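You operate a simulated robot arm through the tools that you are given. There is no shell and no other tool.

Carry out the task below with a simulated robot arm. There is one attempt and no reset: what you move stays moved.

TASK
Fit the element that the filter's plate asks for in bowl 1, then close, clamp and shut its vent.

The check looks at the end state, three seconds after you hand in, the way a careful person would. Anything else that was tipped, shoved, dropped, spilled or broken makes it a failure.

THE ROBOT
A 7-joint arm with a two-finger parallel gripper, fixed in place. Base frame: the origin is at the foot of the arm, x ahead of it, y to its left, z up. Readings come in m, rad, newtons and seconds.
With the tool pointing down near the work surface it reaches from about 0.3 to 0.72 m from the base axis. Its first joint turns from -2.897 to 2.897 rad. Payload 1.57 kg.
Tool frame: the origin (TCP) lies between the finger pads and is the grasp point; the fingertips stand 0.03 m ahead of it; z points along the fingers, y is the line along which they close. Largest opening 0.08 m; finger width 0.017, thickness 0.012; the body of the gripper, 0.04 by 0.082 m, starts 0.08 m behind the TCP.
Orientation is that of the tool frame in the base frame, as a unit quaternion [w, x, y, z]. With the fingers straight down and closing along the base's y, the tool's x points along the base's -x, its y along +y and its z along -z.

THE INTERFACE
- The arm moves only by the tool jog_arm. Its argument "steps" is a list of rows, each an object of numbers (a shift or turn left out is 0, a gripper value left out holds the last): "dx", "dy", "dz": the shift along the tool's x, y, z in m; "rx", "ry", "rz": the turn, a rotation vector about the tool's x, y, z in rad; "claw": the opening, from 0 (shut) to 1 (fully open). In form: [{"dx": .., "dy": .., "dz": .., "rx": .., "ry": .., "rz": .., "claw": ..}, ...]. A call has 1 to 20 rows; each row is the pose to reach, as a shift and turn from the pose commanded when the call began, along the tool's axes at that moment. Rows are played at 5 a second. More than 0.05 m and 0.15 rad between two rows, or a gripper value outside its range, and nothing of the call is played. Where a pose cannot be reached the arm comes as near as it can. A force on the tool above 40 N (or 10 N above the force at the start of the call, whichever is more), or a blocked arm, ends the call early, and 0.2 s more pass. The fingers move at their own pace (about 0.072 m/s each) and stop on an object; they squeeze with about 37 N. The grip force told is the motor's: it shows also when the fingers shut on nothing. Time passes only in rows, and 0.2 s behind the last, so rows that repeat a pose let the fingers close. It gives the time, the measured TCP pose, the force on the tool (base axes), the opening and the grip force at its end, in the units of the frame above (readings bear some noise), with the torque about the TCP (base axes, N m) and any sound that the robot's microphone picked up.
- Cameras (640 x 400 px; columns grow to the right, rows downward): "scene" is fixed at [0.0502, 0.6522, 1.4789]; the picture's right is [-0.71, -0.70, 0.00], its down [-0.28, 0.28, -0.92] and it looks along [0.65, -0.65, -0.39] (base axes); focal length 344 px, centre (320, 200). "wrist" rides on the gripper at [0.072, -0.007, -0.122] in the tool frame; the picture's right is [0.09, 1.00, 0.00], its down [-0.84, 0.08, -0.54] and it looks along [-0.54, 0.05, 0.84] (tool axes); focal length 238 px, centre (320, 200). There is no depth. A picture from a camera that has moved, and an enlarged one, comes with that camera's place and axes in the base frame and with its lens.
- grab_frame(camera): a new picture of that camera. The clock stands still meanwhile.
- raise_lower(by): slides the trunk up (or, below 0, down) by that many m; the arm rides with it, the base frame stays. It gives what a move gives, with no picture.
- zoom(camera, box): a new picture of the part [left, top, right, bottom] of that camera's present view, enlarged. The clock stands still meanwhile.
- close_job(): hands the job in; it is judged then, once.

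Nothing tells you positions but the pictures and the camera data. Unless the task says otherwise, let go and move clear before handing in.

The tools are called after "Emit:" by a JSON object that holds its "api" and its "payload". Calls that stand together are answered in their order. jog_arm: Moves the arm, as the interface text tells. Its arguments: {"type":"object","properties":{"steps":{"type":"array","items":{"type":"object","properties":{"dx":{"type":"number"},"dy":{"type":"number"},"dz":{"type":"number"},"rx":{"type":"number"},"ry":{"type":"number"},"rz":{"type":"number"},"claw":{"type":"number"}}}}},"required":["steps"]} The other tools are called the same way: raise_lower (by) slides the trunk up or down; grab_frame (camera) takes a picture; zoom (camera, box) takes an enlarged picture of a part of a camera's view; close_job () hands the job in.

At the start:

```text
t: 0.0
tcp_pos: [0.3987, 0.1054, 1.3204]
orientation: [0.0, 0.001, 1.0, 0.001]
ft_force: [-0.4, -0.3, -0.3]
torque: [-0.03, 0.02, -0.01]
gripper_width: 0.0801
grip_force: 0.1
trunk travel left (down, up): [-0.075, 0.04]
```

scene: 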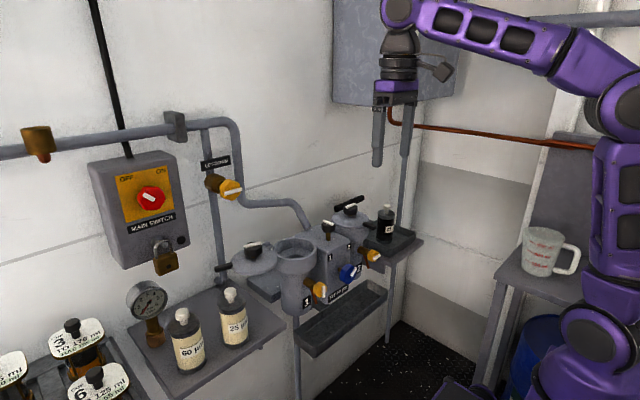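
wrist: 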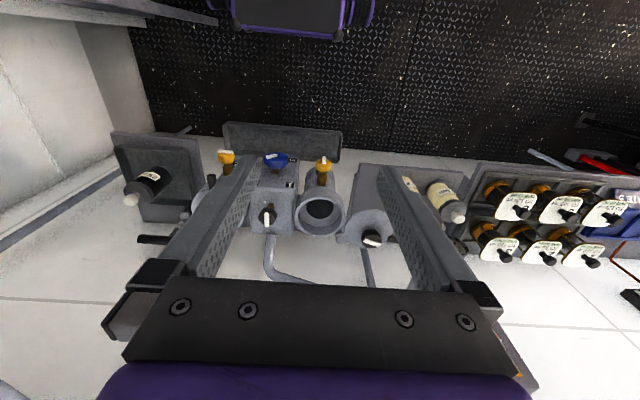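

I see a duplex filter on the wall with two bowls, a few bottles/elements, and a rack of labelled jars. I'll zoom in on the details before moving.

Emit:
{"api": "zoom", "payload": {"camera": "scene", "box": [200, 180, 440, 330]}}

Emit:
{"api": "zoom", "payload": {"camera": "scene", "box": [0, 270, 280, 400]}}

Emit:
{"api": "zoom", "payload": {"camera": "wrist", "box": [100, 110, 360, 272]}}

Emit:
{"api": "zoom", "payload": {"camera": "wrist", "box": [380, 120, 640, 282]}}

```text
2.67 times, centred on (320, 255) of scene
camera zoom: at [0.0502, 0.6522, 1.4789], right [-0.71, -0.7, 0.0], down [-0.28, 0.28, -0.92], along [0.65, -0.65, -0.39], focal length 916 px, centre (320, 53)
```

zoom: 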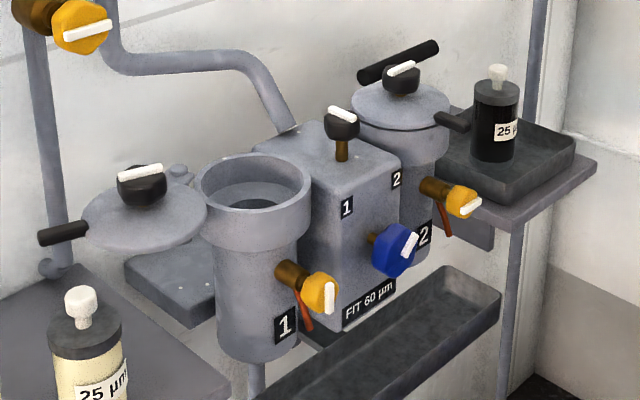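

```text
2.29 times, centred on (140, 335) of scene
camera zoom: at [0.0502, 0.6522, 1.4789], right [-0.71, -0.7, 0.0], down [-0.28, 0.28, -0.92], along [0.65, -0.65, -0.39], focal length 786 px, centre (731, -109)
```

zoom: 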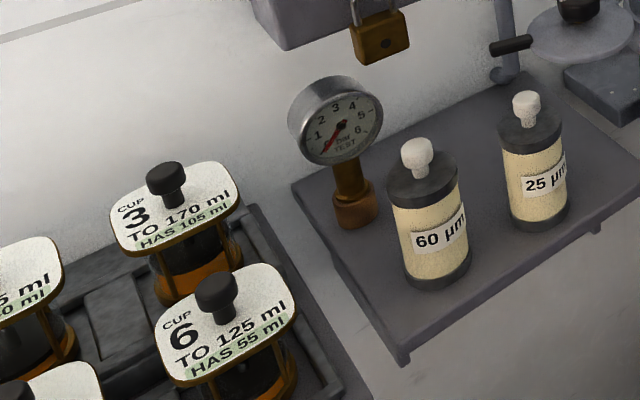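

```text
2.46 times, centred on (230, 191) of wrist
camera zoom: at [0.3256, 0.099, 1.4418], right [-0.09, 1.0, 0.0], down [0.84, 0.08, 0.54], along [0.54, 0.05, -0.84], focal length 587 px, centre (542, 222)
```

zoom: 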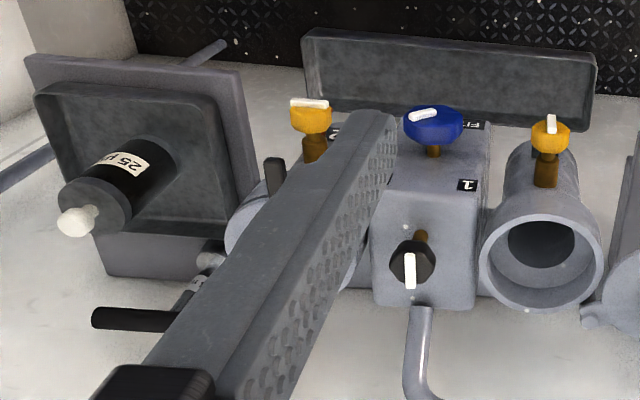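

```text
2.46 times, centred on (510, 201) of wrist
camera zoom: at [0.3256, 0.099, 1.4418], right [-0.09, 1.0, 0.0], down [0.84, 0.08, 0.54], along [0.54, 0.05, -0.84], focal length 587 px, centre (-148, 198)
```

zoom: 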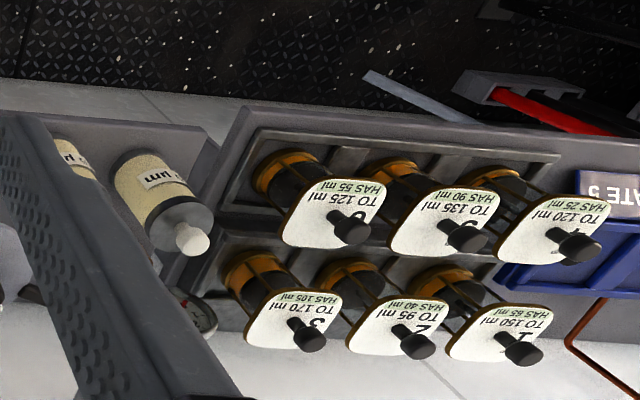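

The plate reads "FIT 60 µm"; bowl 1 is open and empty at about (0.66, 0.125, 0.99), and the 60 µm element stands on the left shelf at about (0.64, 0.46). I'll move the wrist camera in for closer looks at the filter head, lids and vents.

Emit:
{"api": "jog_arm", "payload": {"steps": [{"dz": 0.03}, {"dz": 0.06}, {"dz": 0.09}, {"dz": 0.1}, {"dz": 0.1}]}}

```text
t: 1.2
tcp_pos: [0.3978, 0.1058, 1.2194]
orientation: [0.001, 0.001, 1.0, 0.0]
ft_force: [0.4, 0.1, -0.8]
torque: [0.0, 0.0, 0.03]
gripper_width: 0.0799
grip_force: 0.1
trunk travel left (down, up): [-0.075, 0.04]
```

The arm is above and in front of the filter at z 1.22; now I'll look through the fingers at bowl 1, its lid and the vents.

Emit:
{"api": "grab_frame", "payload": {"camera": "wrist"}}

Emit:
{"api": "zoom", "payload": {"camera": "wrist", "box": [200, 150, 440, 300]}}

Emit:
{"api": "grab_frame", "payload": {"camera": "scene"}}

```text
taken
camera wrist: at [0.3255, 0.0994, 1.3415], right [-0.09, 1.0, 0.0], down [0.84, 0.08, 0.54], along [0.54, 0.05, -0.84], focal length 238 px, centre (320, 200)
```

wrist: 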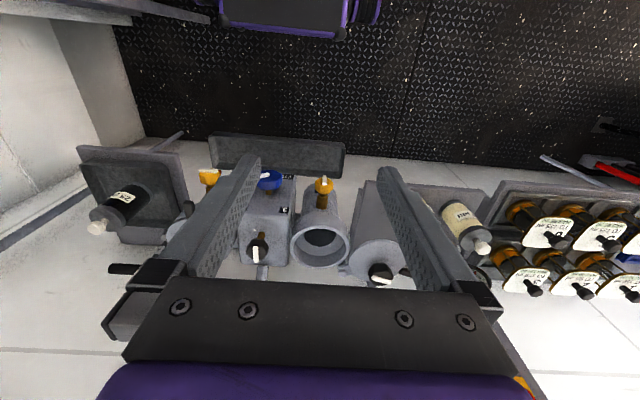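

```text
2.67 times, centred on (320, 225) of wrist
camera zoom: at [0.3255, 0.0994, 1.3415], right [-0.09, 1.0, 0.0], down [0.84, 0.08, 0.54], along [0.54, 0.05, -0.84], focal length 636 px, centre (320, 133)
```

zoom: 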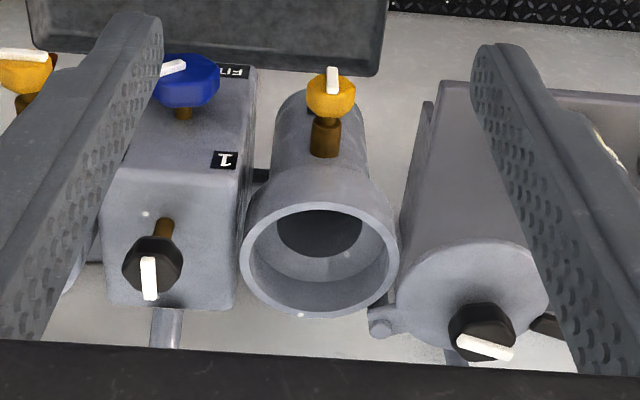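

```text
taken
```

scene: 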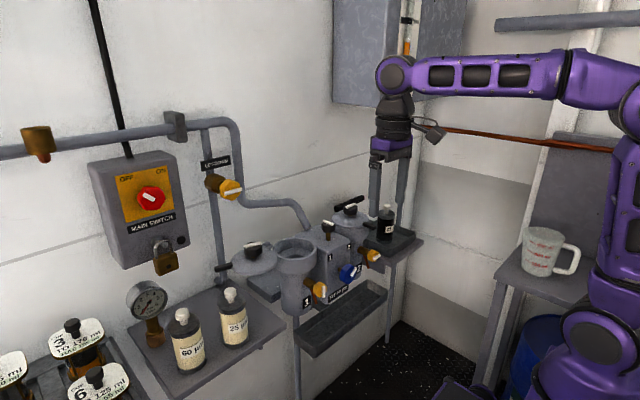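

Lid 1 sits swung out to the left of bowl 1 with a pivot between them; I'll shift sideways to see lid 1 and then bowl 2 as the reference for the closed state.

Emit:
{"api": "jog_arm", "payload": {"steps": [{"dy": 0.04}, {"dy": 0.08}, {"dy": 0.11}, {"dy": 0.11}]}}

Emit:
{"api": "zoom", "payload": {"camera": "wrist", "box": [200, 150, 440, 300]}}

Emit:
{"api": "jog_arm", "payload": {"steps": [{"dy": -0.04}, {"dy": -0.08}, {"dy": -0.12}, {"dy": -0.16}, {"dy": -0.2}, {"dy": -0.24}, {"dy": -0.26}, {"dy": -0.26}]}}

Emit:
{"api": "zoom", "payload": {"camera": "wrist", "box": [200, 150, 440, 300]}}

```text
t: 2.2
tcp_pos: [0.3981, 0.217, 1.2202]
orientation: [0.0, 0.001, 1.0, 0.0]
ft_force: [-0.3, 0.2, 0.6]
torque: [-0.05, 0.0, 0.0]
gripper_width: 0.08
grip_force: 0.0
trunk travel left (down, up): [-0.075, 0.04]
```

```text
2.67 times, centred on (320, 225) of wrist
camera zoom: at [0.3258, 0.2103, 1.3416], right [-0.09, 1.0, 0.0], down [0.84, 0.08, 0.54], along [0.54, 0.05, -0.84], focal length 636 px, centre (320, 133)
```

zoom: 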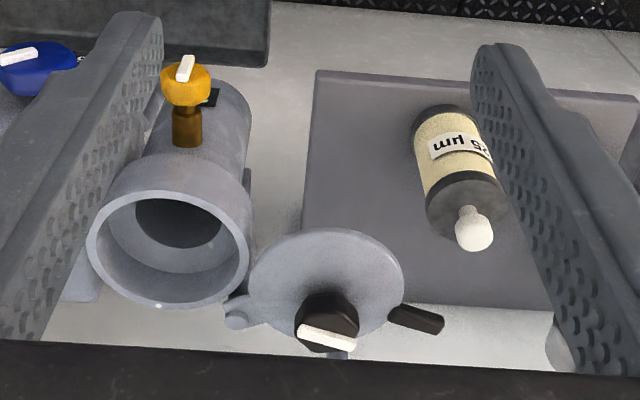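

```text
t: 4.0
tcp_pos: [0.3969, -0.0447, 1.22]
orientation: [0.0, 0.002, 1.0, 0.001]
ft_force: [-0.1, -0.5, 0.0]
torque: [0.0, 0.0, 0.0]
gripper_width: 0.08
grip_force: 0.0
trunk travel left (down, up): [-0.075, 0.04]
```

```text
2.67 times, centred on (320, 225) of wrist
camera zoom: at [0.3249, -0.0516, 1.3417], right [-0.09, 1.0, 0.0], down [0.84, 0.08, 0.54], along [0.54, 0.05, -0.84], focal length 636 px, centre (320, 133)
```

zoom: 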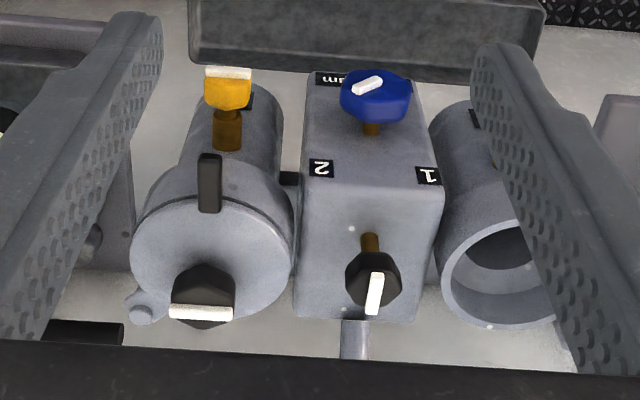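

Bowl 2's closed lid has its handle to the front and its clamp bar crosswise, while lid 1 is swung out about a vertical pivot behind bowl 1 with the bar along its handle. Next I raise the trunk for more reach and go look at the 60 µm element.

Emit:
{"api": "raise_lower", "payload": {"by": 0.04}}

Emit:
{"api": "jog_arm", "payload": {"steps": [{"dy": 0.05}, {"dy": 0.1}, {"dy": 0.15}, {"dy": 0.2}, {"dy": 0.25}, {"dy": 0.3}, {"dy": 0.35}, {"dy": 0.4}, {"dy": 0.44}, {"dy": 0.44}]}}

Emit:
{"api": "grab_frame", "payload": {"camera": "wrist"}}

Emit:
{"api": "zoom", "payload": {"camera": "wrist", "box": [200, 150, 440, 300]}}

Emit:
{"api": "grab_frame", "payload": {"camera": "scene"}}

```text
t: 4.8
tcp_pos: [0.3972, -0.0446, 1.2602]
orientation: [0.001, 0.001, 1.0, 0.002]
ft_force: [-0.1, 0.4, -0.4]
torque: [-0.03, -0.01, -0.05]
gripper_width: 0.08
grip_force: 0.0
trunk travel left (down, up): [-0.115, 0.0]
```

```text
t: 7.0
tcp_pos: [0.3961, 0.396, 1.2601]
orientation: [0.0, 0.001, 1.0, 0.0]
ft_force: [-0.1, -0.4, -0.2]
torque: [-0.02, -0.02, 0.01]
gripper_width: 0.0799
grip_force: 0.0
trunk travel left (down, up): [-0.115, 0.0]
```

```text
taken
camera wrist: at [0.3246, 0.389, 1.382], right [-0.09, 1.0, 0.0], down [0.84, 0.08, 0.54], along [0.54, 0.05, -0.84], focal length 238 px, centre (320, 200)
```

wrist: 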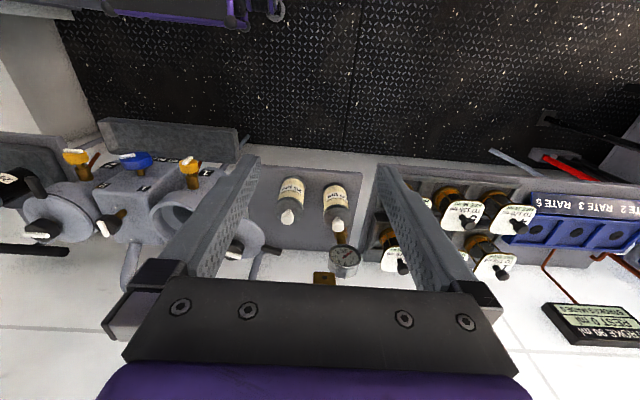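

```text
2.67 times, centred on (320, 225) of wrist
camera zoom: at [0.3246, 0.389, 1.382], right [-0.09, 1.0, 0.0], down [0.84, 0.08, 0.54], along [0.54, 0.05, -0.84], focal length 636 px, centre (320, 133)
```

zoom: 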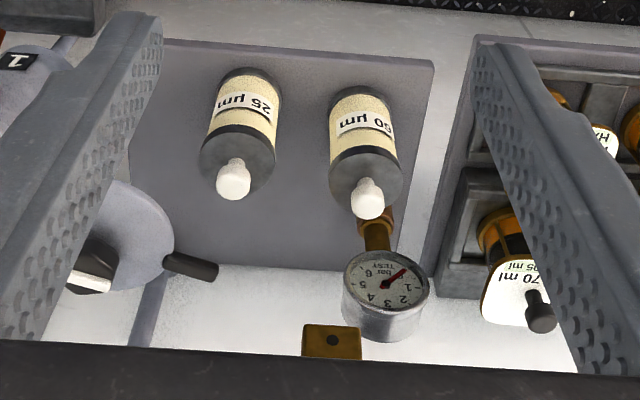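

```text
taken
```

scene: 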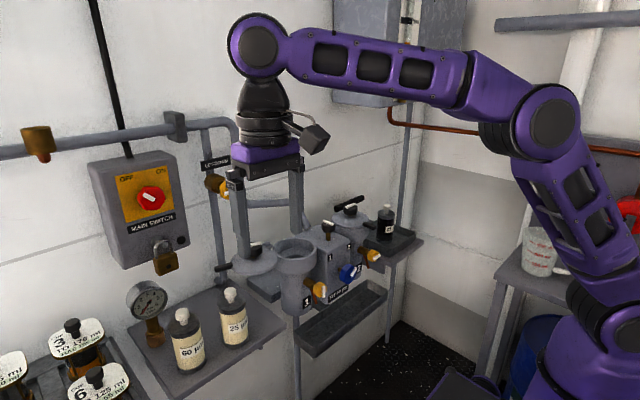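

The 60 µm element's white knob is at about (0.6355, 0.456, 0.988), 0.78 m out, near the limit of reach. I'll move above it at a safe height and see whether the arm gets there with the tool straight down.

Emit:
{"api": "jog_arm", "payload": {"steps": [{"dx": -0.03, "dy": 0.008, "dz": 0.018}, {"dx": -0.06, "dy": 0.015, "dz": 0.035}, {"dx": -0.09, "dy": 0.023, "dz": 0.053}, {"dx": -0.12, "dy": 0.03, "dz": 0.07}, {"dx": -0.15, "dy": 0.038, "dz": 0.088}, {"dx": -0.18, "dy": 0.045, "dz": 0.105}, {"dx": -0.21, "dy": 0.053, "dz": 0.123}, {"dx": -0.238, "dy": 0.06, "dz": 0.14}, {"dx": -0.238, "dy": 0.06, "dz": 0.14}]}}

Emit:
{"api": "grab_frame", "payload": {"camera": "wrist"}}

Emit:
{"api": "grab_frame", "payload": {"camera": "scene"}}

```text
t: 9.0
tcp_pos: [0.5665, 0.3983, 1.1028]
orientation: [-0.001, 0.001, 1.0, 0.001]
ft_force: [0.3, 0.2, -0.3]
torque: [-0.02, 0.03, 0.0]
gripper_width: 0.0801
grip_force: 0.1
out of reach, approached as far as the arm can: row 4, 5, 6, 7, 8, 9
trunk travel left (down, up): [-0.115, 0.0]
```

```text
taken
camera wrist: at [0.4954, 0.3911, 1.2239], right [-0.09, 1.0, 0.0], down [0.84, 0.08, 0.54], along [0.54, 0.05, -0.84], focal length 238 px, centre (320, 200)
```

wrist: 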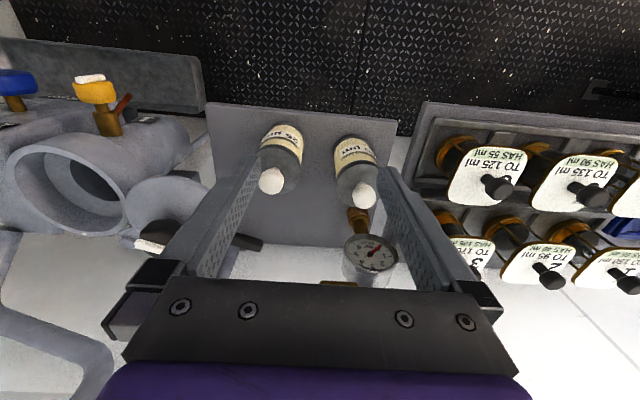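

```text
taken
```

scene: 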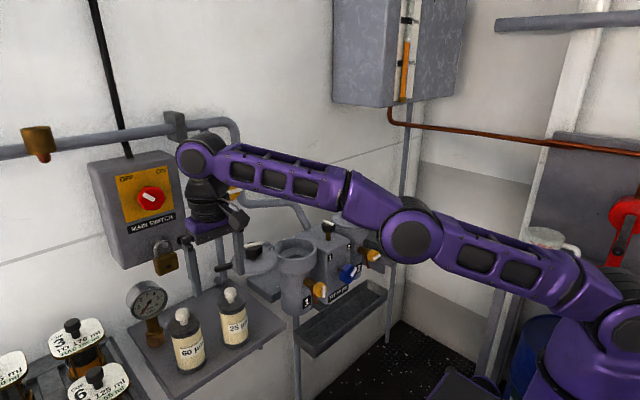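

The arm stretches out short of the knob with the tool straight down, so I'll pitch the tool outward about 15–17° for more reach (this stays upright enough for the bowl) and watch where it settles.

Emit:
{"api": "jog_arm", "payload": {"steps": [{"ry": -0.1}, {"ry": -0.2}, {"ry": -0.28}, {"ry": -0.28}]}}

```text
t: 10.0
tcp_pos: [0.5667, 0.3966, 1.1017]
orientation: [0.14, 0.001, 0.99, 0.0]
ft_force: [0.8, 0.4, 0.1]
torque: [0.01, -0.01, -0.02]
gripper_width: 0.0798
grip_force: 0.1
trunk travel left (down, up): [-0.115, 0.0]
```

Tilted 16° with the commanded pose matching the actual one. Next I move to just above the knob (TCP z about 1.06, fingertips above the knob top) and check alignment.

Emit:
{"api": "jog_arm", "payload": {"steps": [{"dx": -0.0136, "dy": 0.0148, "dz": 0.0148}, {"dx": -0.0272, "dy": 0.0295, "dz": 0.0297}, {"dx": -0.0409, "dy": 0.0443, "dz": 0.0445}, {"dx": -0.0545, "dy": 0.059, "dz": 0.0594}, {"dx": -0.0545, "dy": 0.059, "dz": 0.0594}]}}

Emit:
{"api": "grab_frame", "payload": {"camera": "wrist"}}

Emit:
{"api": "zoom", "payload": {"camera": "scene", "box": [100, 180, 300, 380]}}

```text
t: 11.2
tcp_pos: [0.6185, 0.4383, 1.0564]
orientation: [0.139, 0.0, 0.99, 0.001]
ft_force: [-0.3, -0.6, 0.3]
torque: [-0.01, 0.04, 0.04]
gripper_width: 0.08
grip_force: 0.1
out of reach, approached as far as the arm can: row 3, 4, 5
trunk travel left (down, up): [-0.115, 0.0]
```

```text
taken
camera wrist: at [0.5156, 0.4317, 1.1538], right [-0.09, 1.0, -0.03], down [0.65, 0.08, 0.75], along [0.75, 0.05, -0.66], focal length 238 px, centre (320, 200)
```

wrist: 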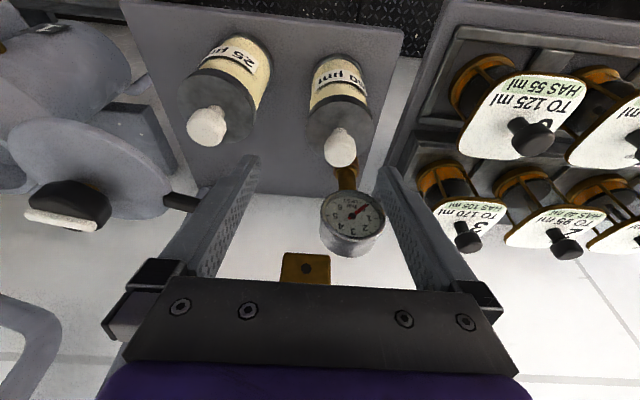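

```text
2.00 times, centred on (200, 280) of scene
camera zoom: at [0.0502, 0.6522, 1.4789], right [-0.71, -0.7, 0.0], down [-0.28, 0.28, -0.92], along [0.65, -0.65, -0.39], focal length 687 px, centre (560, 40)
```

zoom: 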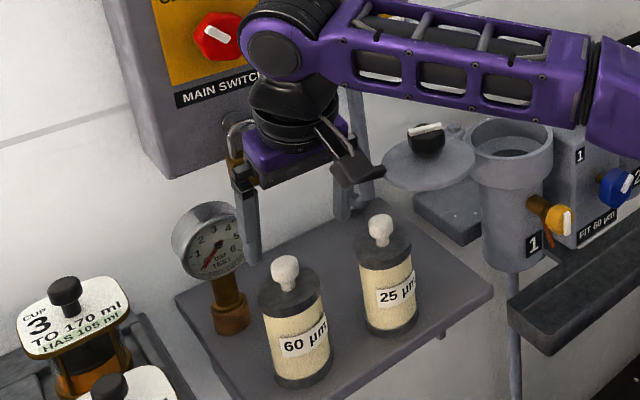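

The knob stays consistently at (0.6355, 0.456, 0.988). I'll add a little more tilt (about 20° total) and re-read before descending on it.

Emit:
{"api": "jog_arm", "payload": {"steps": [{"ry": -0.04}, {"ry": -0.08}, {"ry": -0.08}]}}

```text
t: 12.0
tcp_pos: [0.6267, 0.4447, 1.0598]
orientation: [0.178, 0.0, 0.984, -0.001]
ft_force: [0.4, -0.7, 0.2]
torque: [-0.02, -0.02, -0.01]
gripper_width: 0.0802
grip_force: 0.0
out of reach, approached as far as the arm can: row 1, 2, 3
trunk travel left (down, up): [-0.115, 0.0]
```

The tilt is 20.5° now and the TCP is within about 14 mm of the knob's axis. I'll descend in part and re-read, because the commanded pose may differ from the measured one after clipping.

Emit:
{"api": "jog_arm", "payload": {"steps": [{"dx": 0.0053, "dz": 0.014}, {"dx": 0.0105, "dz": 0.0281}, {"dx": 0.0105, "dz": 0.0281}]}}

Emit:
{"api": "grab_frame", "payload": {"camera": "wrist"}}

```text
t: 12.8
tcp_pos: [0.632, 0.4499, 1.0298]
orientation: [0.178, 0.001, 0.984, 0.0]
ft_force: [0.0, 0.2, -0.1]
torque: [0.01, 0.01, 0.03]
gripper_width: 0.0797
grip_force: 0.0
out of reach, approached as far as the arm can: row 1, 2, 3
trunk travel left (down, up): [-0.115, 0.0]
```

```text
taken
camera wrist: at [0.5212, 0.4436, 1.1189], right [-0.08, 1.0, -0.03], down [0.59, 0.08, 0.8], along [0.8, 0.05, -0.6], focal length 238 px, centre (320, 200)
```

wrist: 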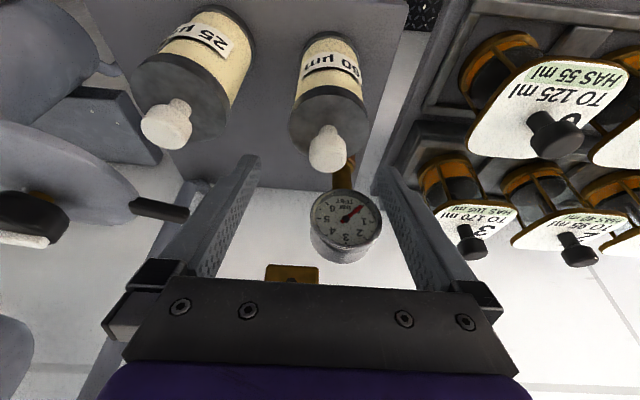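

The knob now shows between the fingers and re-triangulates to about (0.635, 0.455). The arm converges as it descends, so I'll go down to grasp height (TCP z about 0.993, tips just above the cap).

Emit:
{"api": "jog_arm", "payload": {"steps": [{"dx": 0.0045, "dz": 0.0115}, {"dx": 0.009, "dz": 0.023}, {"dx": 0.013, "dz": 0.0346}, {"dx": 0.013, "dz": 0.0346}]}}

Emit:
{"api": "grab_frame", "payload": {"camera": "wrist"}}

Emit:
{"api": "zoom", "payload": {"camera": "scene", "box": [120, 240, 280, 380]}}

```text
t: 13.8
tcp_pos: [0.6359, 0.4534, 0.994]
orientation: [0.178, 0.001, 0.984, -0.001]
ft_force: [0.1, -0.3, -0.4]
torque: [0.0, -0.01, -0.01]
gripper_width: 0.0801
grip_force: 0.0
out of reach, approached as far as the arm can: row 2, 3, 4
trunk travel left (down, up): [-0.115, 0.0]
```

```text
taken
camera wrist: at [0.526, 0.4472, 1.0831], right [-0.08, 1.0, -0.03], down [0.59, 0.08, 0.8], along [0.8, 0.05, -0.6], focal length 238 px, centre (320, 200)
```

wrist: 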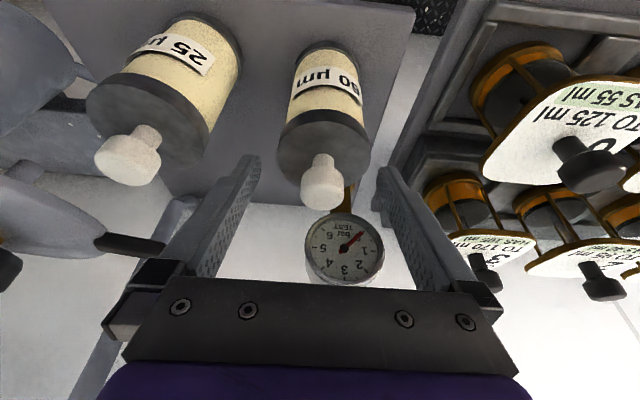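

```text
2.86 times, centred on (200, 310) of scene
camera zoom: at [0.0502, 0.6522, 1.4789], right [-0.71, -0.7, 0.0], down [-0.28, 0.28, -0.92], along [0.65, -0.65, -0.39], focal length 982 px, centre (663, -114)
```

zoom: 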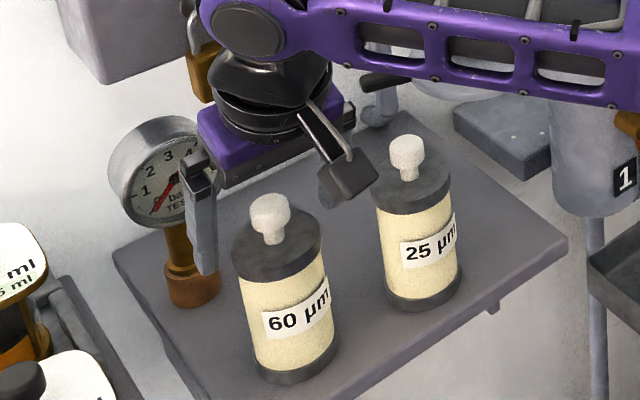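

The TCP projects right onto the white knob of the 60 µm element, with clearance to the gauge. Now I close the gripper on the knob.

Emit:
{"api": "jog_arm", "payload": {"steps": [{"claw": 0.5}, {"claw": 0.3}, {"claw": 0.0}, {"claw": 0.0}, {"claw": 0.0}]}}

Emit:
{"api": "grab_frame", "payload": {"camera": "wrist"}}

Emit:
{"api": "zoom", "payload": {"camera": "scene", "box": [120, 240, 280, 380]}}

```text
t: 15.0
tcp_pos: [0.6371, 0.4538, 0.9941]
orientation: [0.178, 0.001, 0.984, -0.001]
ft_force: [0.2, 1.2, 0.4]
torque: [0.04, 0.01, 0.01]
gripper_width: 0.0582
grip_force: 37.4
trunk travel left (down, up): [-0.115, 0.0]
```

```text
taken
camera wrist: at [0.5259, 0.4473, 1.0833], right [-0.08, 1.0, -0.03], down [0.59, 0.08, 0.8], along [0.8, 0.05, -0.6], focal length 238 px, centre (320, 200)
```

wrist: 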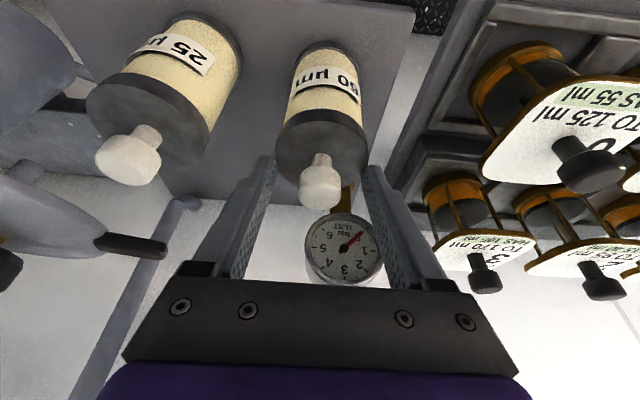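

```text
2.86 times, centred on (200, 310) of scene
camera zoom: at [0.0502, 0.6522, 1.4789], right [-0.71, -0.7, 0.0], down [-0.28, 0.28, -0.92], along [0.65, -0.65, -0.39], focal length 982 px, centre (663, -114)
```

zoom: 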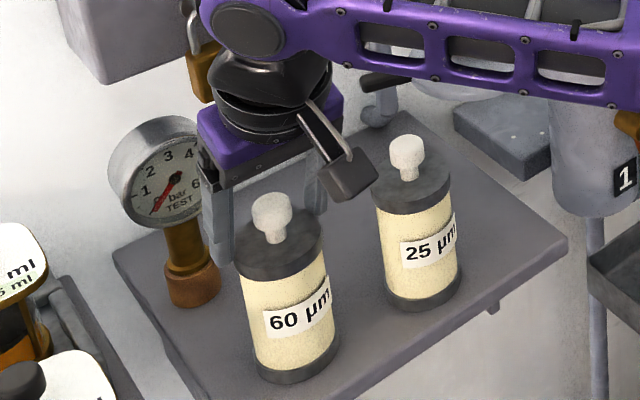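

The fingers stopped at 58 mm, so they caught the edge of the cap and not the knob: the cap top is nearer z 0.97 and the axis nearer x 0.63. I'll open, raise about 10 mm, come back 6 mm, and look again.

Emit:
{"api": "jog_arm", "payload": {"steps": [{"claw": 0.8}, {"claw": 1.0}, {"claw": 1.0}, {"dx": 0.001, "dz": -0.006, "claw": 1.0}, {"dx": 0.0021, "dz": -0.0115, "claw": 1.0}, {"dx": 0.0021, "dz": -0.0115, "claw": 1.0}]}}

Emit:
{"api": "grab_frame", "payload": {"camera": "wrist"}}

Emit:
{"api": "zoom", "payload": {"camera": "scene", "box": [120, 240, 280, 380]}}

```text
t: 16.4
tcp_pos: [0.6316, 0.4559, 1.0041]
orientation: [0.179, 0.0, 0.984, 0.0]
ft_force: [0.3, 0.3, 0.4]
torque: [-0.02, 0.0, -0.03]
gripper_width: 0.0799
grip_force: 0.0
out of reach, approached as far as the arm can: row 5, 6
trunk travel left (down, up): [-0.115, 0.0]
```

```text
taken
camera wrist: at [0.5224, 0.449, 1.0937], right [-0.08, 1.0, -0.03], down [0.59, 0.08, 0.8], along [0.8, 0.05, -0.6], focal length 238 px, centre (320, 200)
```

wrist: 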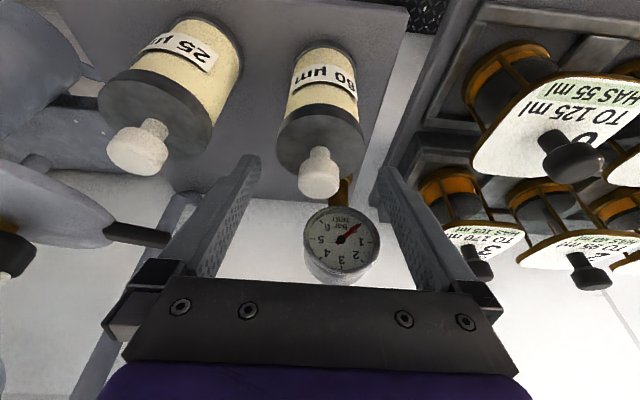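

```text
2.86 times, centred on (200, 310) of scene
camera zoom: at [0.0502, 0.6522, 1.4789], right [-0.71, -0.7, 0.0], down [-0.28, 0.28, -0.92], along [0.65, -0.65, -0.39], focal length 982 px, centre (663, -114)
```

zoom: 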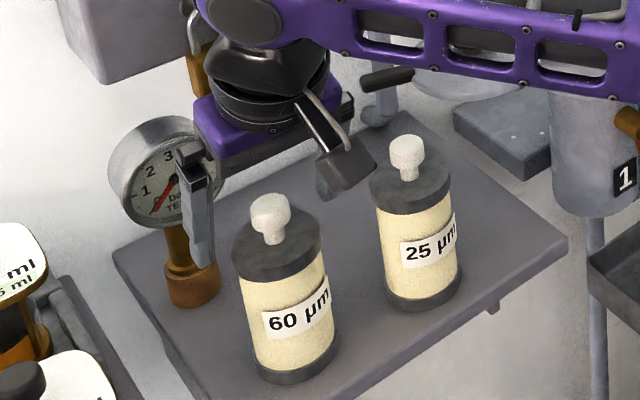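

From the latest view, the knob head centres at about (0.630, 0.455, 0.995) and the TCP is just above it. I'll shift a few mm back toward the robot and close on the knob.

Emit:
{"api": "jog_arm", "payload": {"steps": [{"dx": 0.004}, {"dx": 0.004, "claw": 0.5}, {"dx": 0.004, "claw": 0.2}, {"dx": 0.004, "claw": 0.0}, {"dx": 0.004, "claw": 0.0}, {"dx": 0.004, "claw": 0.0}]}}

Emit:
{"api": "grab_frame", "payload": {"camera": "wrist"}}

Emit:
{"api": "zoom", "payload": {"camera": "scene", "box": [120, 240, 280, 380]}}

```text
t: 17.8
tcp_pos: [0.6313, 0.4573, 1.0043]
orientation: [0.179, 0.0, 0.984, 0.0]
ft_force: [0.1, -0.6, 0.4]
torque: [-0.04, -0.01, 0.01]
gripper_width: 0.0253
grip_force: 36.9
out of reach, approached as far as the arm can: row 1, 2, 3, 4, 5, 6
trunk travel left (down, up): [-0.115, 0.0]
```

```text
taken
camera wrist: at [0.5208, 0.4512, 1.093], right [-0.08, 1.0, -0.03], down [0.59, 0.08, 0.8], along [0.8, 0.05, -0.6], focal length 238 px, centre (320, 200)
```

wrist: 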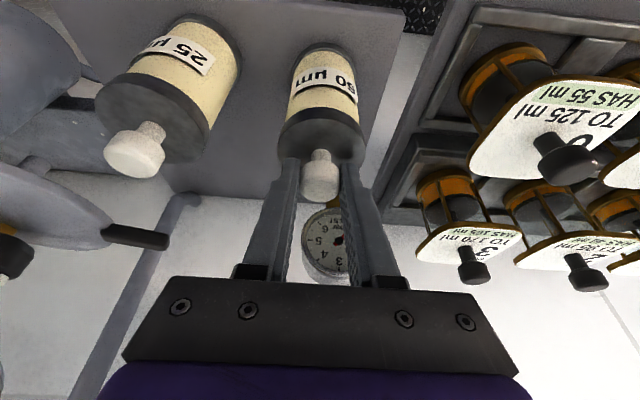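

```text
2.86 times, centred on (200, 310) of scene
camera zoom: at [0.0502, 0.6522, 1.4789], right [-0.71, -0.7, 0.0], down [-0.28, 0.28, -0.92], along [0.65, -0.65, -0.39], focal length 982 px, centre (663, -114)
```

zoom: 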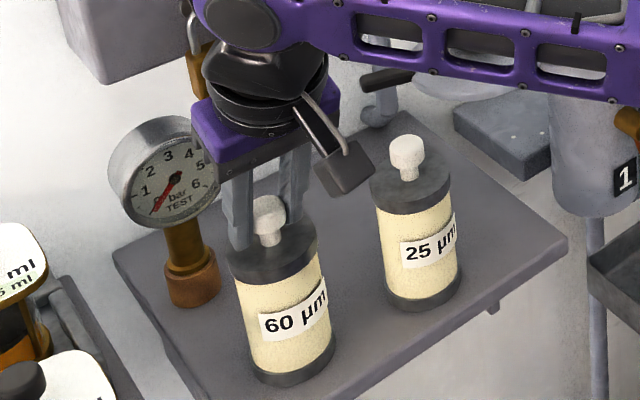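

The gripper stopped at 25 mm — it now holds the knob itself. I'll lift a little while drawing back toward the robot and check that the element hangs straight.

Emit:
{"api": "jog_arm", "payload": {"steps": [{"dx": 0.0027, "dz": -0.0117}, {"dx": 0.0054, "dz": -0.0234}, {"dx": 0.0081, "dz": -0.0351}, {"dx": 0.0081, "dz": -0.0351}]}}

Emit:
{"api": "grab_frame", "payload": {"camera": "wrist"}}

Emit:
{"api": "zoom", "payload": {"camera": "scene", "box": [120, 240, 280, 380]}}

```text
t: 18.8
tcp_pos: [0.6184, 0.4626, 1.037]
orientation: [0.179, 0.001, 0.984, 0.001]
ft_force: [0.3, 0.4, -1.9]
torque: [-0.04, -0.01, -0.01]
gripper_width: 0.0249
grip_force: 36.8
out of reach, approached as far as the arm can: row 2, 3, 4
trunk travel left (down, up): [-0.115, 0.0]
```

```text
taken
camera wrist: at [0.5078, 0.4568, 1.1254], right [-0.08, 1.0, -0.03], down [0.59, 0.08, 0.8], along [0.8, 0.05, -0.6], focal length 238 px, centre (320, 200)
```

wrist: 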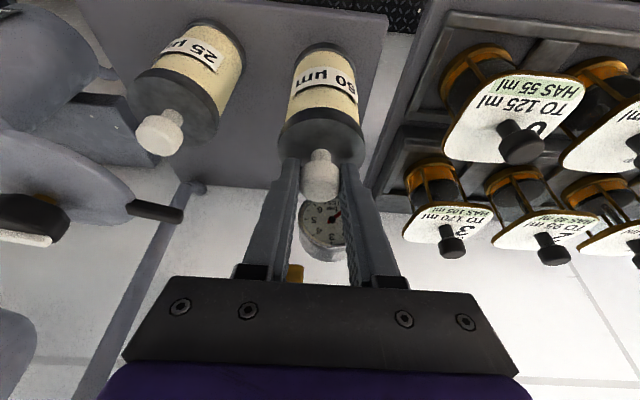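

```text
2.86 times, centred on (200, 310) of scene
camera zoom: at [0.0502, 0.6522, 1.4789], right [-0.71, -0.7, 0.0], down [-0.28, 0.28, -0.92], along [0.65, -0.65, -0.39], focal length 982 px, centre (663, -114)
```

zoom: 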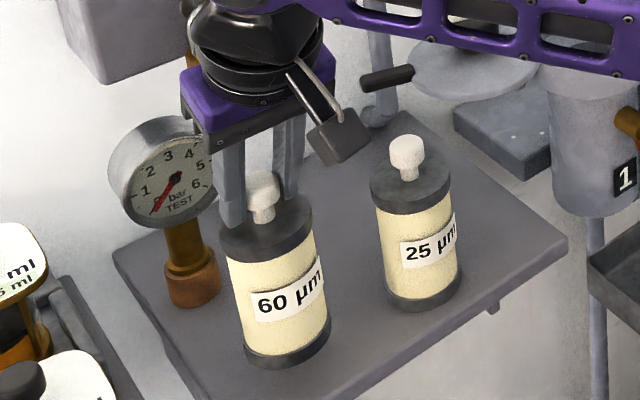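

The element is off the shelf and hanging straight. I'll keep drawing back and up into open space to get clear of the out-of-reach zone.

Emit:
{"api": "jog_arm", "payload": {"steps": [{"dx": 0.0129, "dy": -0.0075, "dz": -0.0155}, {"dx": 0.0257, "dy": -0.015, "dz": -0.031}, {"dx": 0.0386, "dy": -0.0225, "dz": -0.0465}, {"dx": 0.0514, "dy": -0.03, "dz": -0.062}, {"dx": 0.0514, "dy": -0.03, "dz": -0.062}]}}

```text
t: 20.0
tcp_pos: [0.5902, 0.4734, 1.0924]
orientation: [0.179, 0.001, 0.984, 0.0]
ft_force: [-0.4, -0.1, -2.0]
torque: [0.04, 0.0, 0.0]
gripper_width: 0.0252
grip_force: 36.8
out of reach, approached as far as the arm can: row 1, 2, 3, 4, 5
trunk travel left (down, up): [-0.115, 0.0]
```

The arm is still sliding along its reach boundary, so I'll command a clearly inward move at the same height to get it well inside its workspace.

Emit:
{"api": "jog_arm", "payload": {"steps": [{"dx": 0.0234, "dy": -0.02, "dz": -0.0088}, {"dx": 0.0468, "dy": -0.04, "dz": -0.0176}, {"dx": 0.0702, "dy": -0.06, "dz": -0.0264}, {"dx": 0.0936, "dy": -0.08, "dz": -0.0352}, {"dx": 0.0936, "dy": -0.08, "dz": -0.0352}, {"dx": 0.0936, "dy": -0.08, "dz": -0.0352}]}}

Emit:
{"api": "grab_frame", "payload": {"camera": "scene"}}

```text
t: 21.4
tcp_pos: [0.5724, 0.4736, 1.1272]
orientation: [0.18, 0.0, 0.984, 0.0]
ft_force: [-0.2, 0.4, -1.6]
torque: [0.03, 0.02, -0.01]
gripper_width: 0.0249
grip_force: 36.3
out of reach, approached as far as the arm can: row 1, 2, 3, 4, 5, 6
trunk travel left (down, up): [-0.115, 0.0]
```

```text
taken
```

scene: 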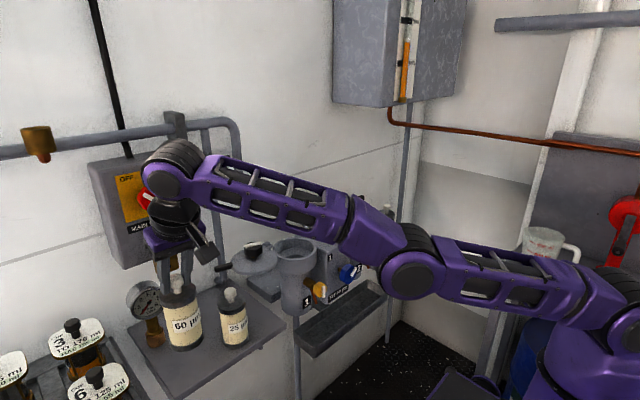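

The arm seems to have slipped into an over-extended elbow posture (elbow below the shoulder–wrist line) that blocks shortening. I'll stretch slightly up and outward in free air to pass back through full extension, then pull in sharply.

Emit:
{"api": "jog_arm", "payload": {"steps": [{"dx": -0.012, "dy": 0.01, "dz": -0.03}, {"dx": -0.02, "dy": 0.02, "dz": -0.07}, {"dx": -0.02, "dy": 0.02, "dz": -0.11}, {"dx": -0.02, "dy": 0.02, "dz": -0.11}, {"dx": -0.02, "dy": 0.02, "dz": -0.11}]}}

Emit:
{"api": "grab_frame", "payload": {"camera": "scene"}}

```text
t: 22.6
tcp_pos: [0.5338, 0.46, 1.2192]
orientation: [0.179, 0.001, 0.984, 0.0]
ft_force: [-0.6, 0.4, -2.2]
torque: [0.0, 0.0, 0.0]
gripper_width: 0.0251
grip_force: 36.7
out of reach, approached as far as the arm can: row 1, 2, 3, 4, 5
trunk travel left (down, up): [-0.115, 0.0]
```

```text
taken
```

scene: 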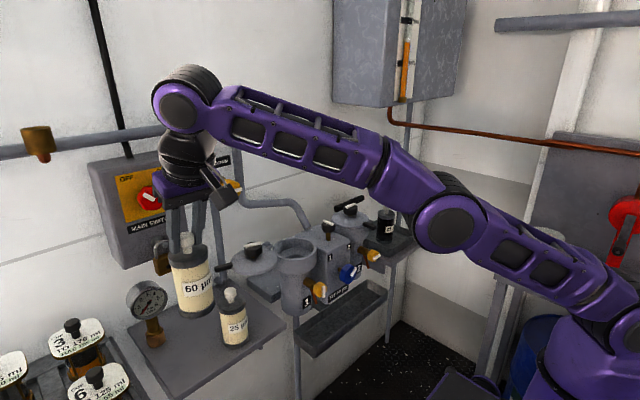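

The elbow is back above the shoulder–wrist line. Now I command an inward move at this height and see whether it is followed exactly.

Emit:
{"api": "jog_arm", "payload": {"steps": [{"dx": 0.0281, "dy": -0.03, "dz": -0.0106}, {"dx": 0.0562, "dy": -0.06, "dz": -0.0211}, {"dx": 0.0749, "dy": -0.09, "dz": -0.0282}, {"dx": 0.0749, "dy": -0.1, "dz": -0.0282}, {"dx": 0.0749, "dy": -0.1, "dz": -0.0282}]}}

Emit:
{"api": "grab_frame", "payload": {"camera": "scene"}}

```text
t: 23.8
tcp_pos: [0.4518, 0.3587, 1.2192]
orientation: [0.179, 0.0, 0.984, 0.001]
ft_force: [0.3, 0.3, -1.7]
torque: [0.01, -0.01, 0.0]
gripper_width: 0.025
grip_force: 36.1
trunk travel left (down, up): [-0.115, 0.0]
```

```text
taken
```

scene: 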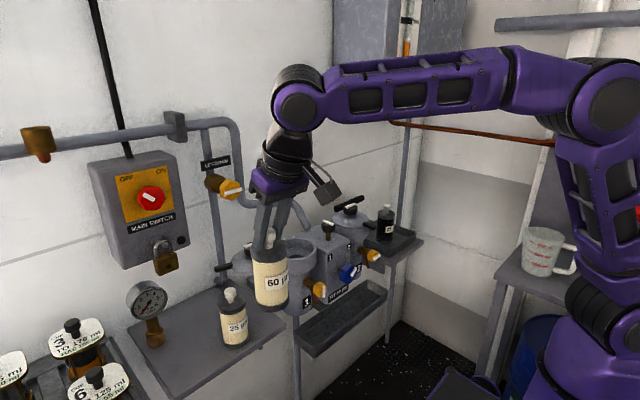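

The arm is back in its normal posture and follows commands. I'll check how the element hangs in the grip.

Emit:
{"api": "zoom", "payload": {"camera": "scene", "box": [200, 160, 360, 320]}}

Emit:
{"api": "grab_frame", "payload": {"camera": "wrist"}}

Emit:
{"api": "zoom", "payload": {"camera": "wrist", "box": [200, 20, 440, 220]}}

```text
2.50 times, centred on (280, 240) of scene
camera zoom: at [0.0502, 0.6522, 1.4789], right [-0.71, -0.7, 0.0], down [-0.28, 0.28, -0.92], along [0.65, -0.65, -0.39], focal length 859 px, centre (420, 100)
```

zoom: 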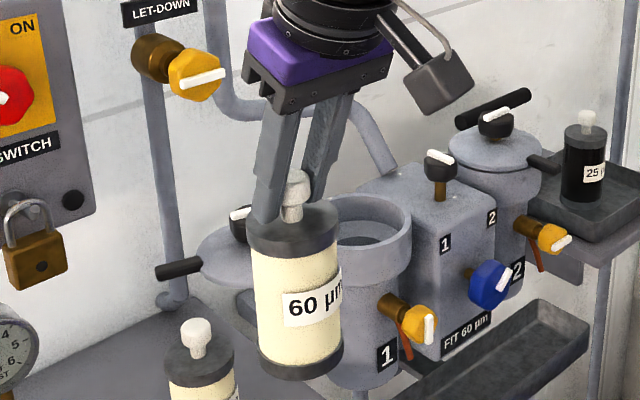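

```text
taken
camera wrist: at [0.3414, 0.3524, 1.3075], right [-0.09, 1.0, -0.03], down [0.59, 0.08, 0.8], along [0.8, 0.05, -0.6], focal length 238 px, centre (320, 200)
```

wrist: 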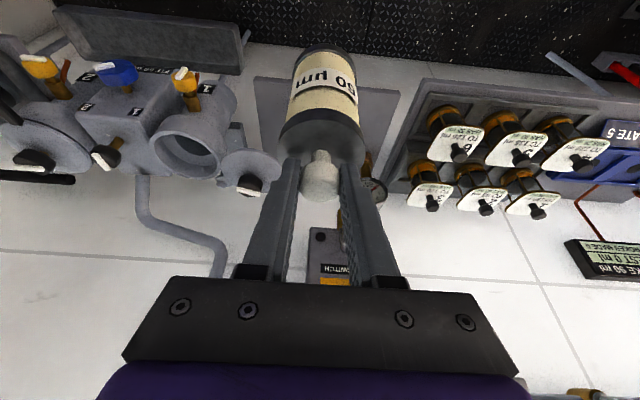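

```text
2.00 times, centred on (320, 120) of wrist
camera zoom: at [0.3414, 0.3524, 1.3075], right [-0.09, 1.0, -0.03], down [0.59, 0.08, 0.8], along [0.8, 0.05, -0.6], focal length 477 px, centre (320, 360)
```

zoom: 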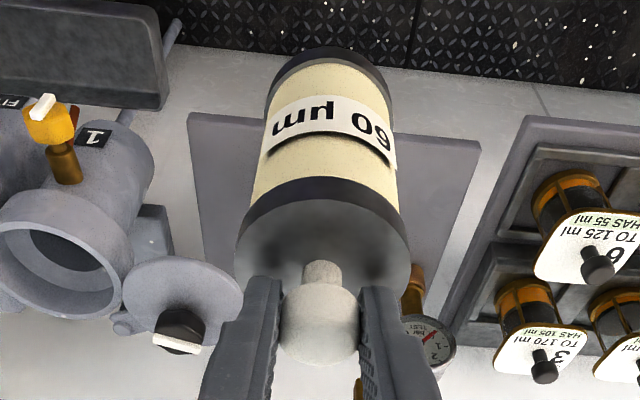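

The element hangs upright in the grip, its bottom about 0.15 m below the TCP. I'll move sideways toward the bowl to measure the bowl's axis from two sides before inserting.

Emit:
{"api": "jog_arm", "payload": {"steps": [{"dy": -0.03}, {"dy": -0.06}, {"dy": -0.09}, {"dy": -0.12}, {"dy": -0.12}]}}

Emit:
{"api": "grab_frame", "payload": {"camera": "wrist"}}

Emit:
{"api": "zoom", "payload": {"camera": "wrist", "box": [160, 80, 320, 200]}}

Emit:
{"api": "jog_arm", "payload": {"steps": [{"dy": -0.03}, {"dy": -0.06}, {"dy": -0.09}, {"dy": -0.12}, {"dy": -0.15}, {"dy": -0.18}, {"dy": -0.21}, {"dy": -0.21}]}}

Emit:
{"api": "grab_frame", "payload": {"camera": "wrist"}}

Emit:
{"api": "zoom", "payload": {"camera": "wrist", "box": [320, 80, 480, 200]}}

```text
t: 25.0
tcp_pos: [0.4524, 0.2401, 1.2181]
orientation: [0.179, 0.001, 0.984, 0.001]
ft_force: [-0.3, -0.2, -1.3]
torque: [0.03, -0.01, 0.0]
gripper_width: 0.025
grip_force: 36.5
trunk travel left (down, up): [-0.115, 0.0]
```

```text
taken
camera wrist: at [0.3412, 0.233, 1.3072], right [-0.09, 1.0, -0.03], down [0.59, 0.08, 0.8], along [0.8, 0.05, -0.6], focal length 238 px, centre (320, 200)
```

wrist: 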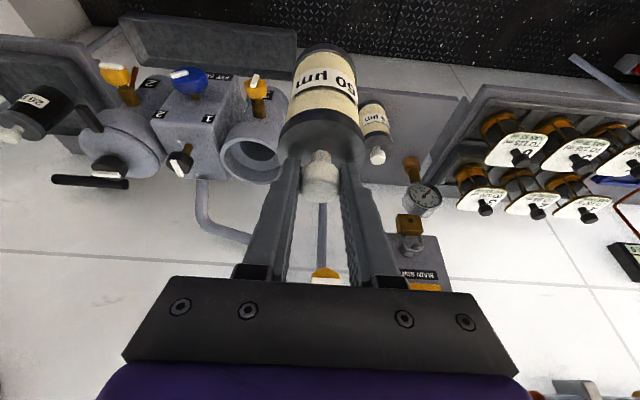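

```text
3.33 times, centred on (240, 140) of wrist
camera zoom: at [0.3412, 0.233, 1.3072], right [-0.09, 1.0, -0.03], down [0.59, 0.08, 0.8], along [0.8, 0.05, -0.6], focal length 794 px, centre (587, 400)
```

zoom: 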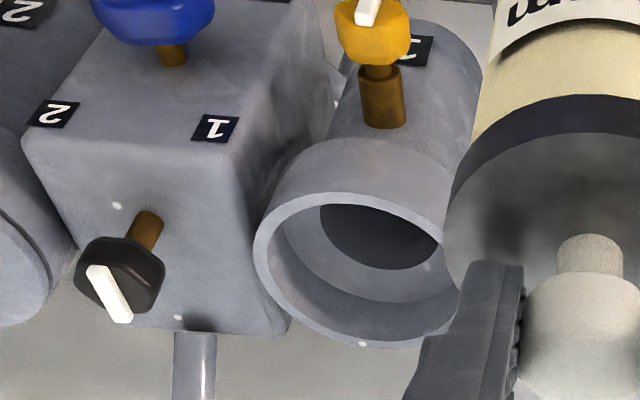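

```text
t: 26.8
tcp_pos: [0.4516, 0.0279, 1.217]
orientation: [0.176, 0.0, 0.984, 0.0]
ft_force: [0.0, -0.4, -2.2]
torque: [0.0, 0.0, -0.03]
gripper_width: 0.025
grip_force: 36.8
trunk travel left (down, up): [-0.115, 0.0]
```

```text
taken
camera wrist: at [0.3414, 0.0223, 1.3065], right [-0.08, 1.0, -0.03], down [0.6, 0.08, 0.8], along [0.8, 0.05, -0.6], focal length 238 px, centre (320, 200)
```

wrist: 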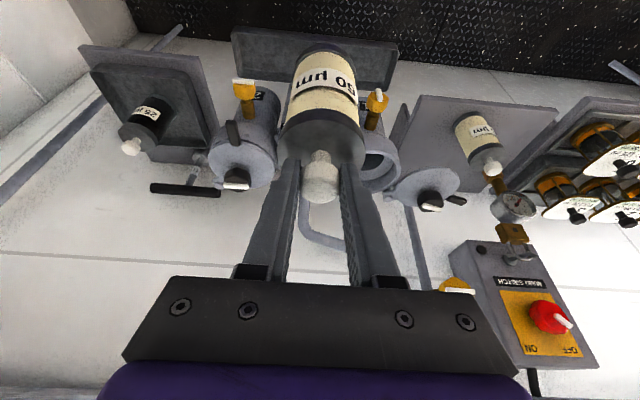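

```text
3.33 times, centred on (400, 140) of wrist
camera zoom: at [0.3414, 0.0223, 1.3065], right [-0.08, 1.0, -0.03], down [0.6, 0.08, 0.8], along [0.8, 0.05, -0.6], focal length 794 px, centre (53, 400)
```

zoom: 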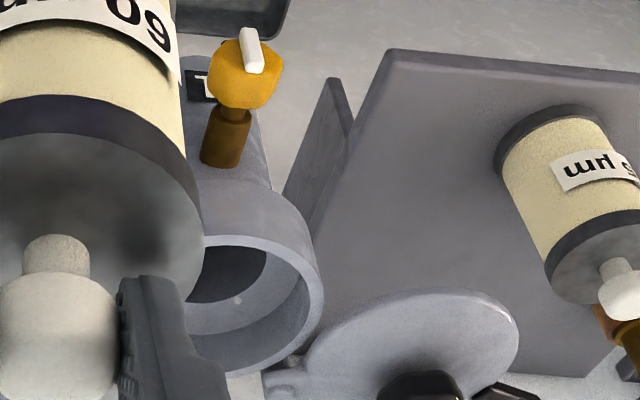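

I'll step a bit further to each side to get unobstructed views of the whole bowl rim for accurate triangulation.

Emit:
{"api": "jog_arm", "payload": {"steps": [{"dy": -0.03}, {"dy": -0.06}, {"dy": -0.08}, {"dy": -0.08}]}}

Emit:
{"api": "zoom", "payload": {"camera": "wrist", "box": [360, 80, 520, 200]}}

Emit:
{"api": "jog_arm", "payload": {"steps": [{"dy": 0.04}, {"dy": 0.08}, {"dy": 0.12}, {"dy": 0.16}, {"dy": 0.2}, {"dy": 0.24}, {"dy": 0.28}, {"dy": 0.32}, {"dy": 0.36}, {"dy": 0.36}]}}

Emit:
{"api": "zoom", "payload": {"camera": "wrist", "box": [120, 80, 280, 200]}}

```text
t: 27.8
tcp_pos: [0.4519, -0.0507, 1.2183]
orientation: [0.18, 0.001, 0.984, 0.001]
ft_force: [0.2, -0.3, -1.5]
torque: [-0.03, 0.03, 0.02]
gripper_width: 0.0249
grip_force: 36.8
trunk travel left (down, up): [-0.115, 0.0]
```

```text
3.33 times, centred on (440, 140) of wrist
camera zoom: at [0.3404, -0.058, 1.3077], right [-0.09, 1.0, -0.03], down [0.59, 0.08, 0.8], along [0.8, 0.05, -0.6], focal length 794 px, centre (-80, 400)
```

zoom: 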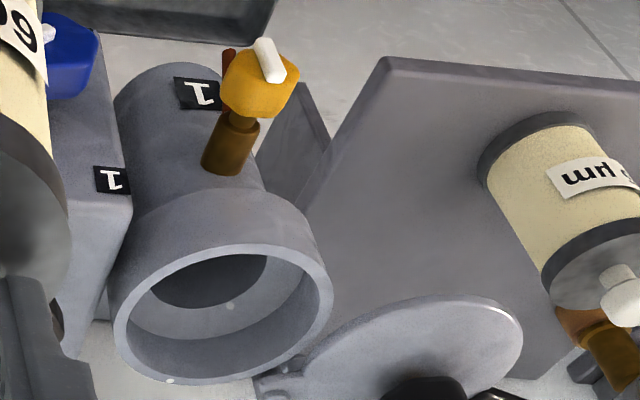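

```text
t: 30.0
tcp_pos: [0.4525, 0.3115, 1.2195]
orientation: [0.179, 0.002, 0.984, -0.001]
ft_force: [0.6, -0.2, -0.9]
torque: [0.0, -0.02, 0.03]
gripper_width: 0.0247
grip_force: 36.6
trunk travel left (down, up): [-0.115, 0.0]
```

```text
3.33 times, centred on (200, 140) of wrist
camera zoom: at [0.3417, 0.3045, 1.3077], right [-0.08, 1.0, -0.03], down [0.59, 0.08, 0.8], along [0.8, 0.05, -0.6], focal length 794 px, centre (720, 400)
```

zoom: 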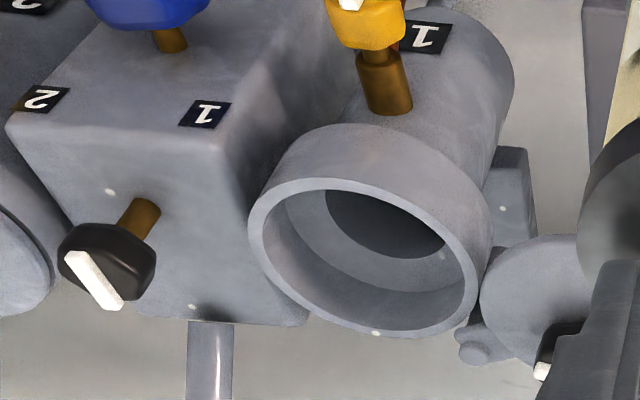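

The rim centre triangulates cleanly to (0.658, 0.131, 0.994), with a narrower bore (about 68–70 mm) some 30 mm down; the element is about 62 mm wide. I'll bring the element over the bowl, staying above the rim, and compare positions in single images.

Emit:
{"api": "jog_arm", "payload": {"steps": [{"dy": -0.04}, {"dy": -0.08}, {"dy": -0.12}, {"dy": -0.16}, {"dy": -0.181}, {"dy": -0.181}]}}

Emit:
{"api": "jog_arm", "payload": {"steps": [{"dx": -0.0323, "dz": 0.0144}, {"dx": -0.0646, "dz": 0.0288}, {"dx": -0.0969, "dz": 0.0432}, {"dx": -0.1292, "dz": 0.0576}, {"dx": -0.1615, "dz": 0.072}, {"dx": -0.1825, "dz": 0.0877}, {"dx": -0.1825, "dz": 0.0877}]}}

Emit:
{"api": "grab_frame", "payload": {"camera": "wrist"}}

Emit:
{"api": "zoom", "payload": {"camera": "scene", "box": [220, 160, 380, 320]}}

```text
t: 31.4
tcp_pos: [0.4504, 0.1284, 1.2205]
orientation: [0.178, 0.001, 0.984, 0.0]
ft_force: [-0.6, 0.3, -1.4]
torque: [-0.01, 0.0, 0.02]
gripper_width: 0.025
grip_force: 36.5
trunk travel left (down, up): [-0.115, 0.0]
```

```text
t: 33.0
tcp_pos: [0.6537, 0.128, 1.2005]
orientation: [0.178, 0.0, 0.984, 0.0]
ft_force: [0.3, -0.1, -1.0]
torque: [0.04, 0.02, -0.02]
gripper_width: 0.025
grip_force: 36.5
trunk travel left (down, up): [-0.115, 0.0]
```

```text
taken
camera wrist: at [0.5431, 0.1216, 1.2892], right [-0.09, 1.0, -0.03], down [0.59, 0.08, 0.8], along [0.8, 0.05, -0.6], focal length 238 px, centre (320, 200)
```

wrist: 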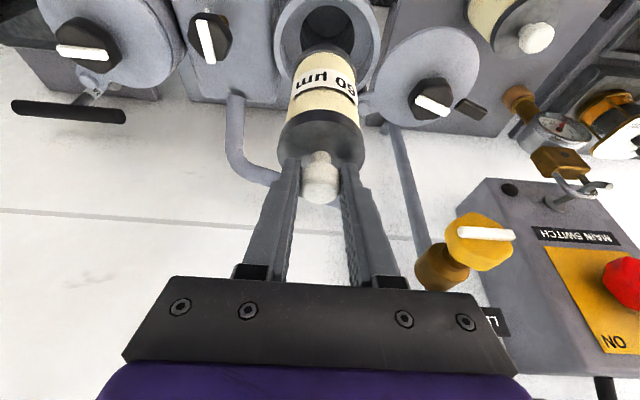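

```text
2.50 times, centred on (300, 240) of scene
camera zoom: at [0.0502, 0.6522, 1.4789], right [-0.71, -0.7, 0.0], down [-0.28, 0.28, -0.92], along [0.65, -0.65, -0.39], focal length 859 px, centre (370, 100)
```

zoom: 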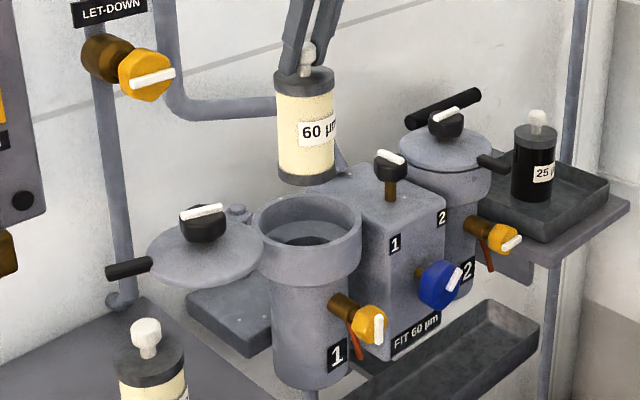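

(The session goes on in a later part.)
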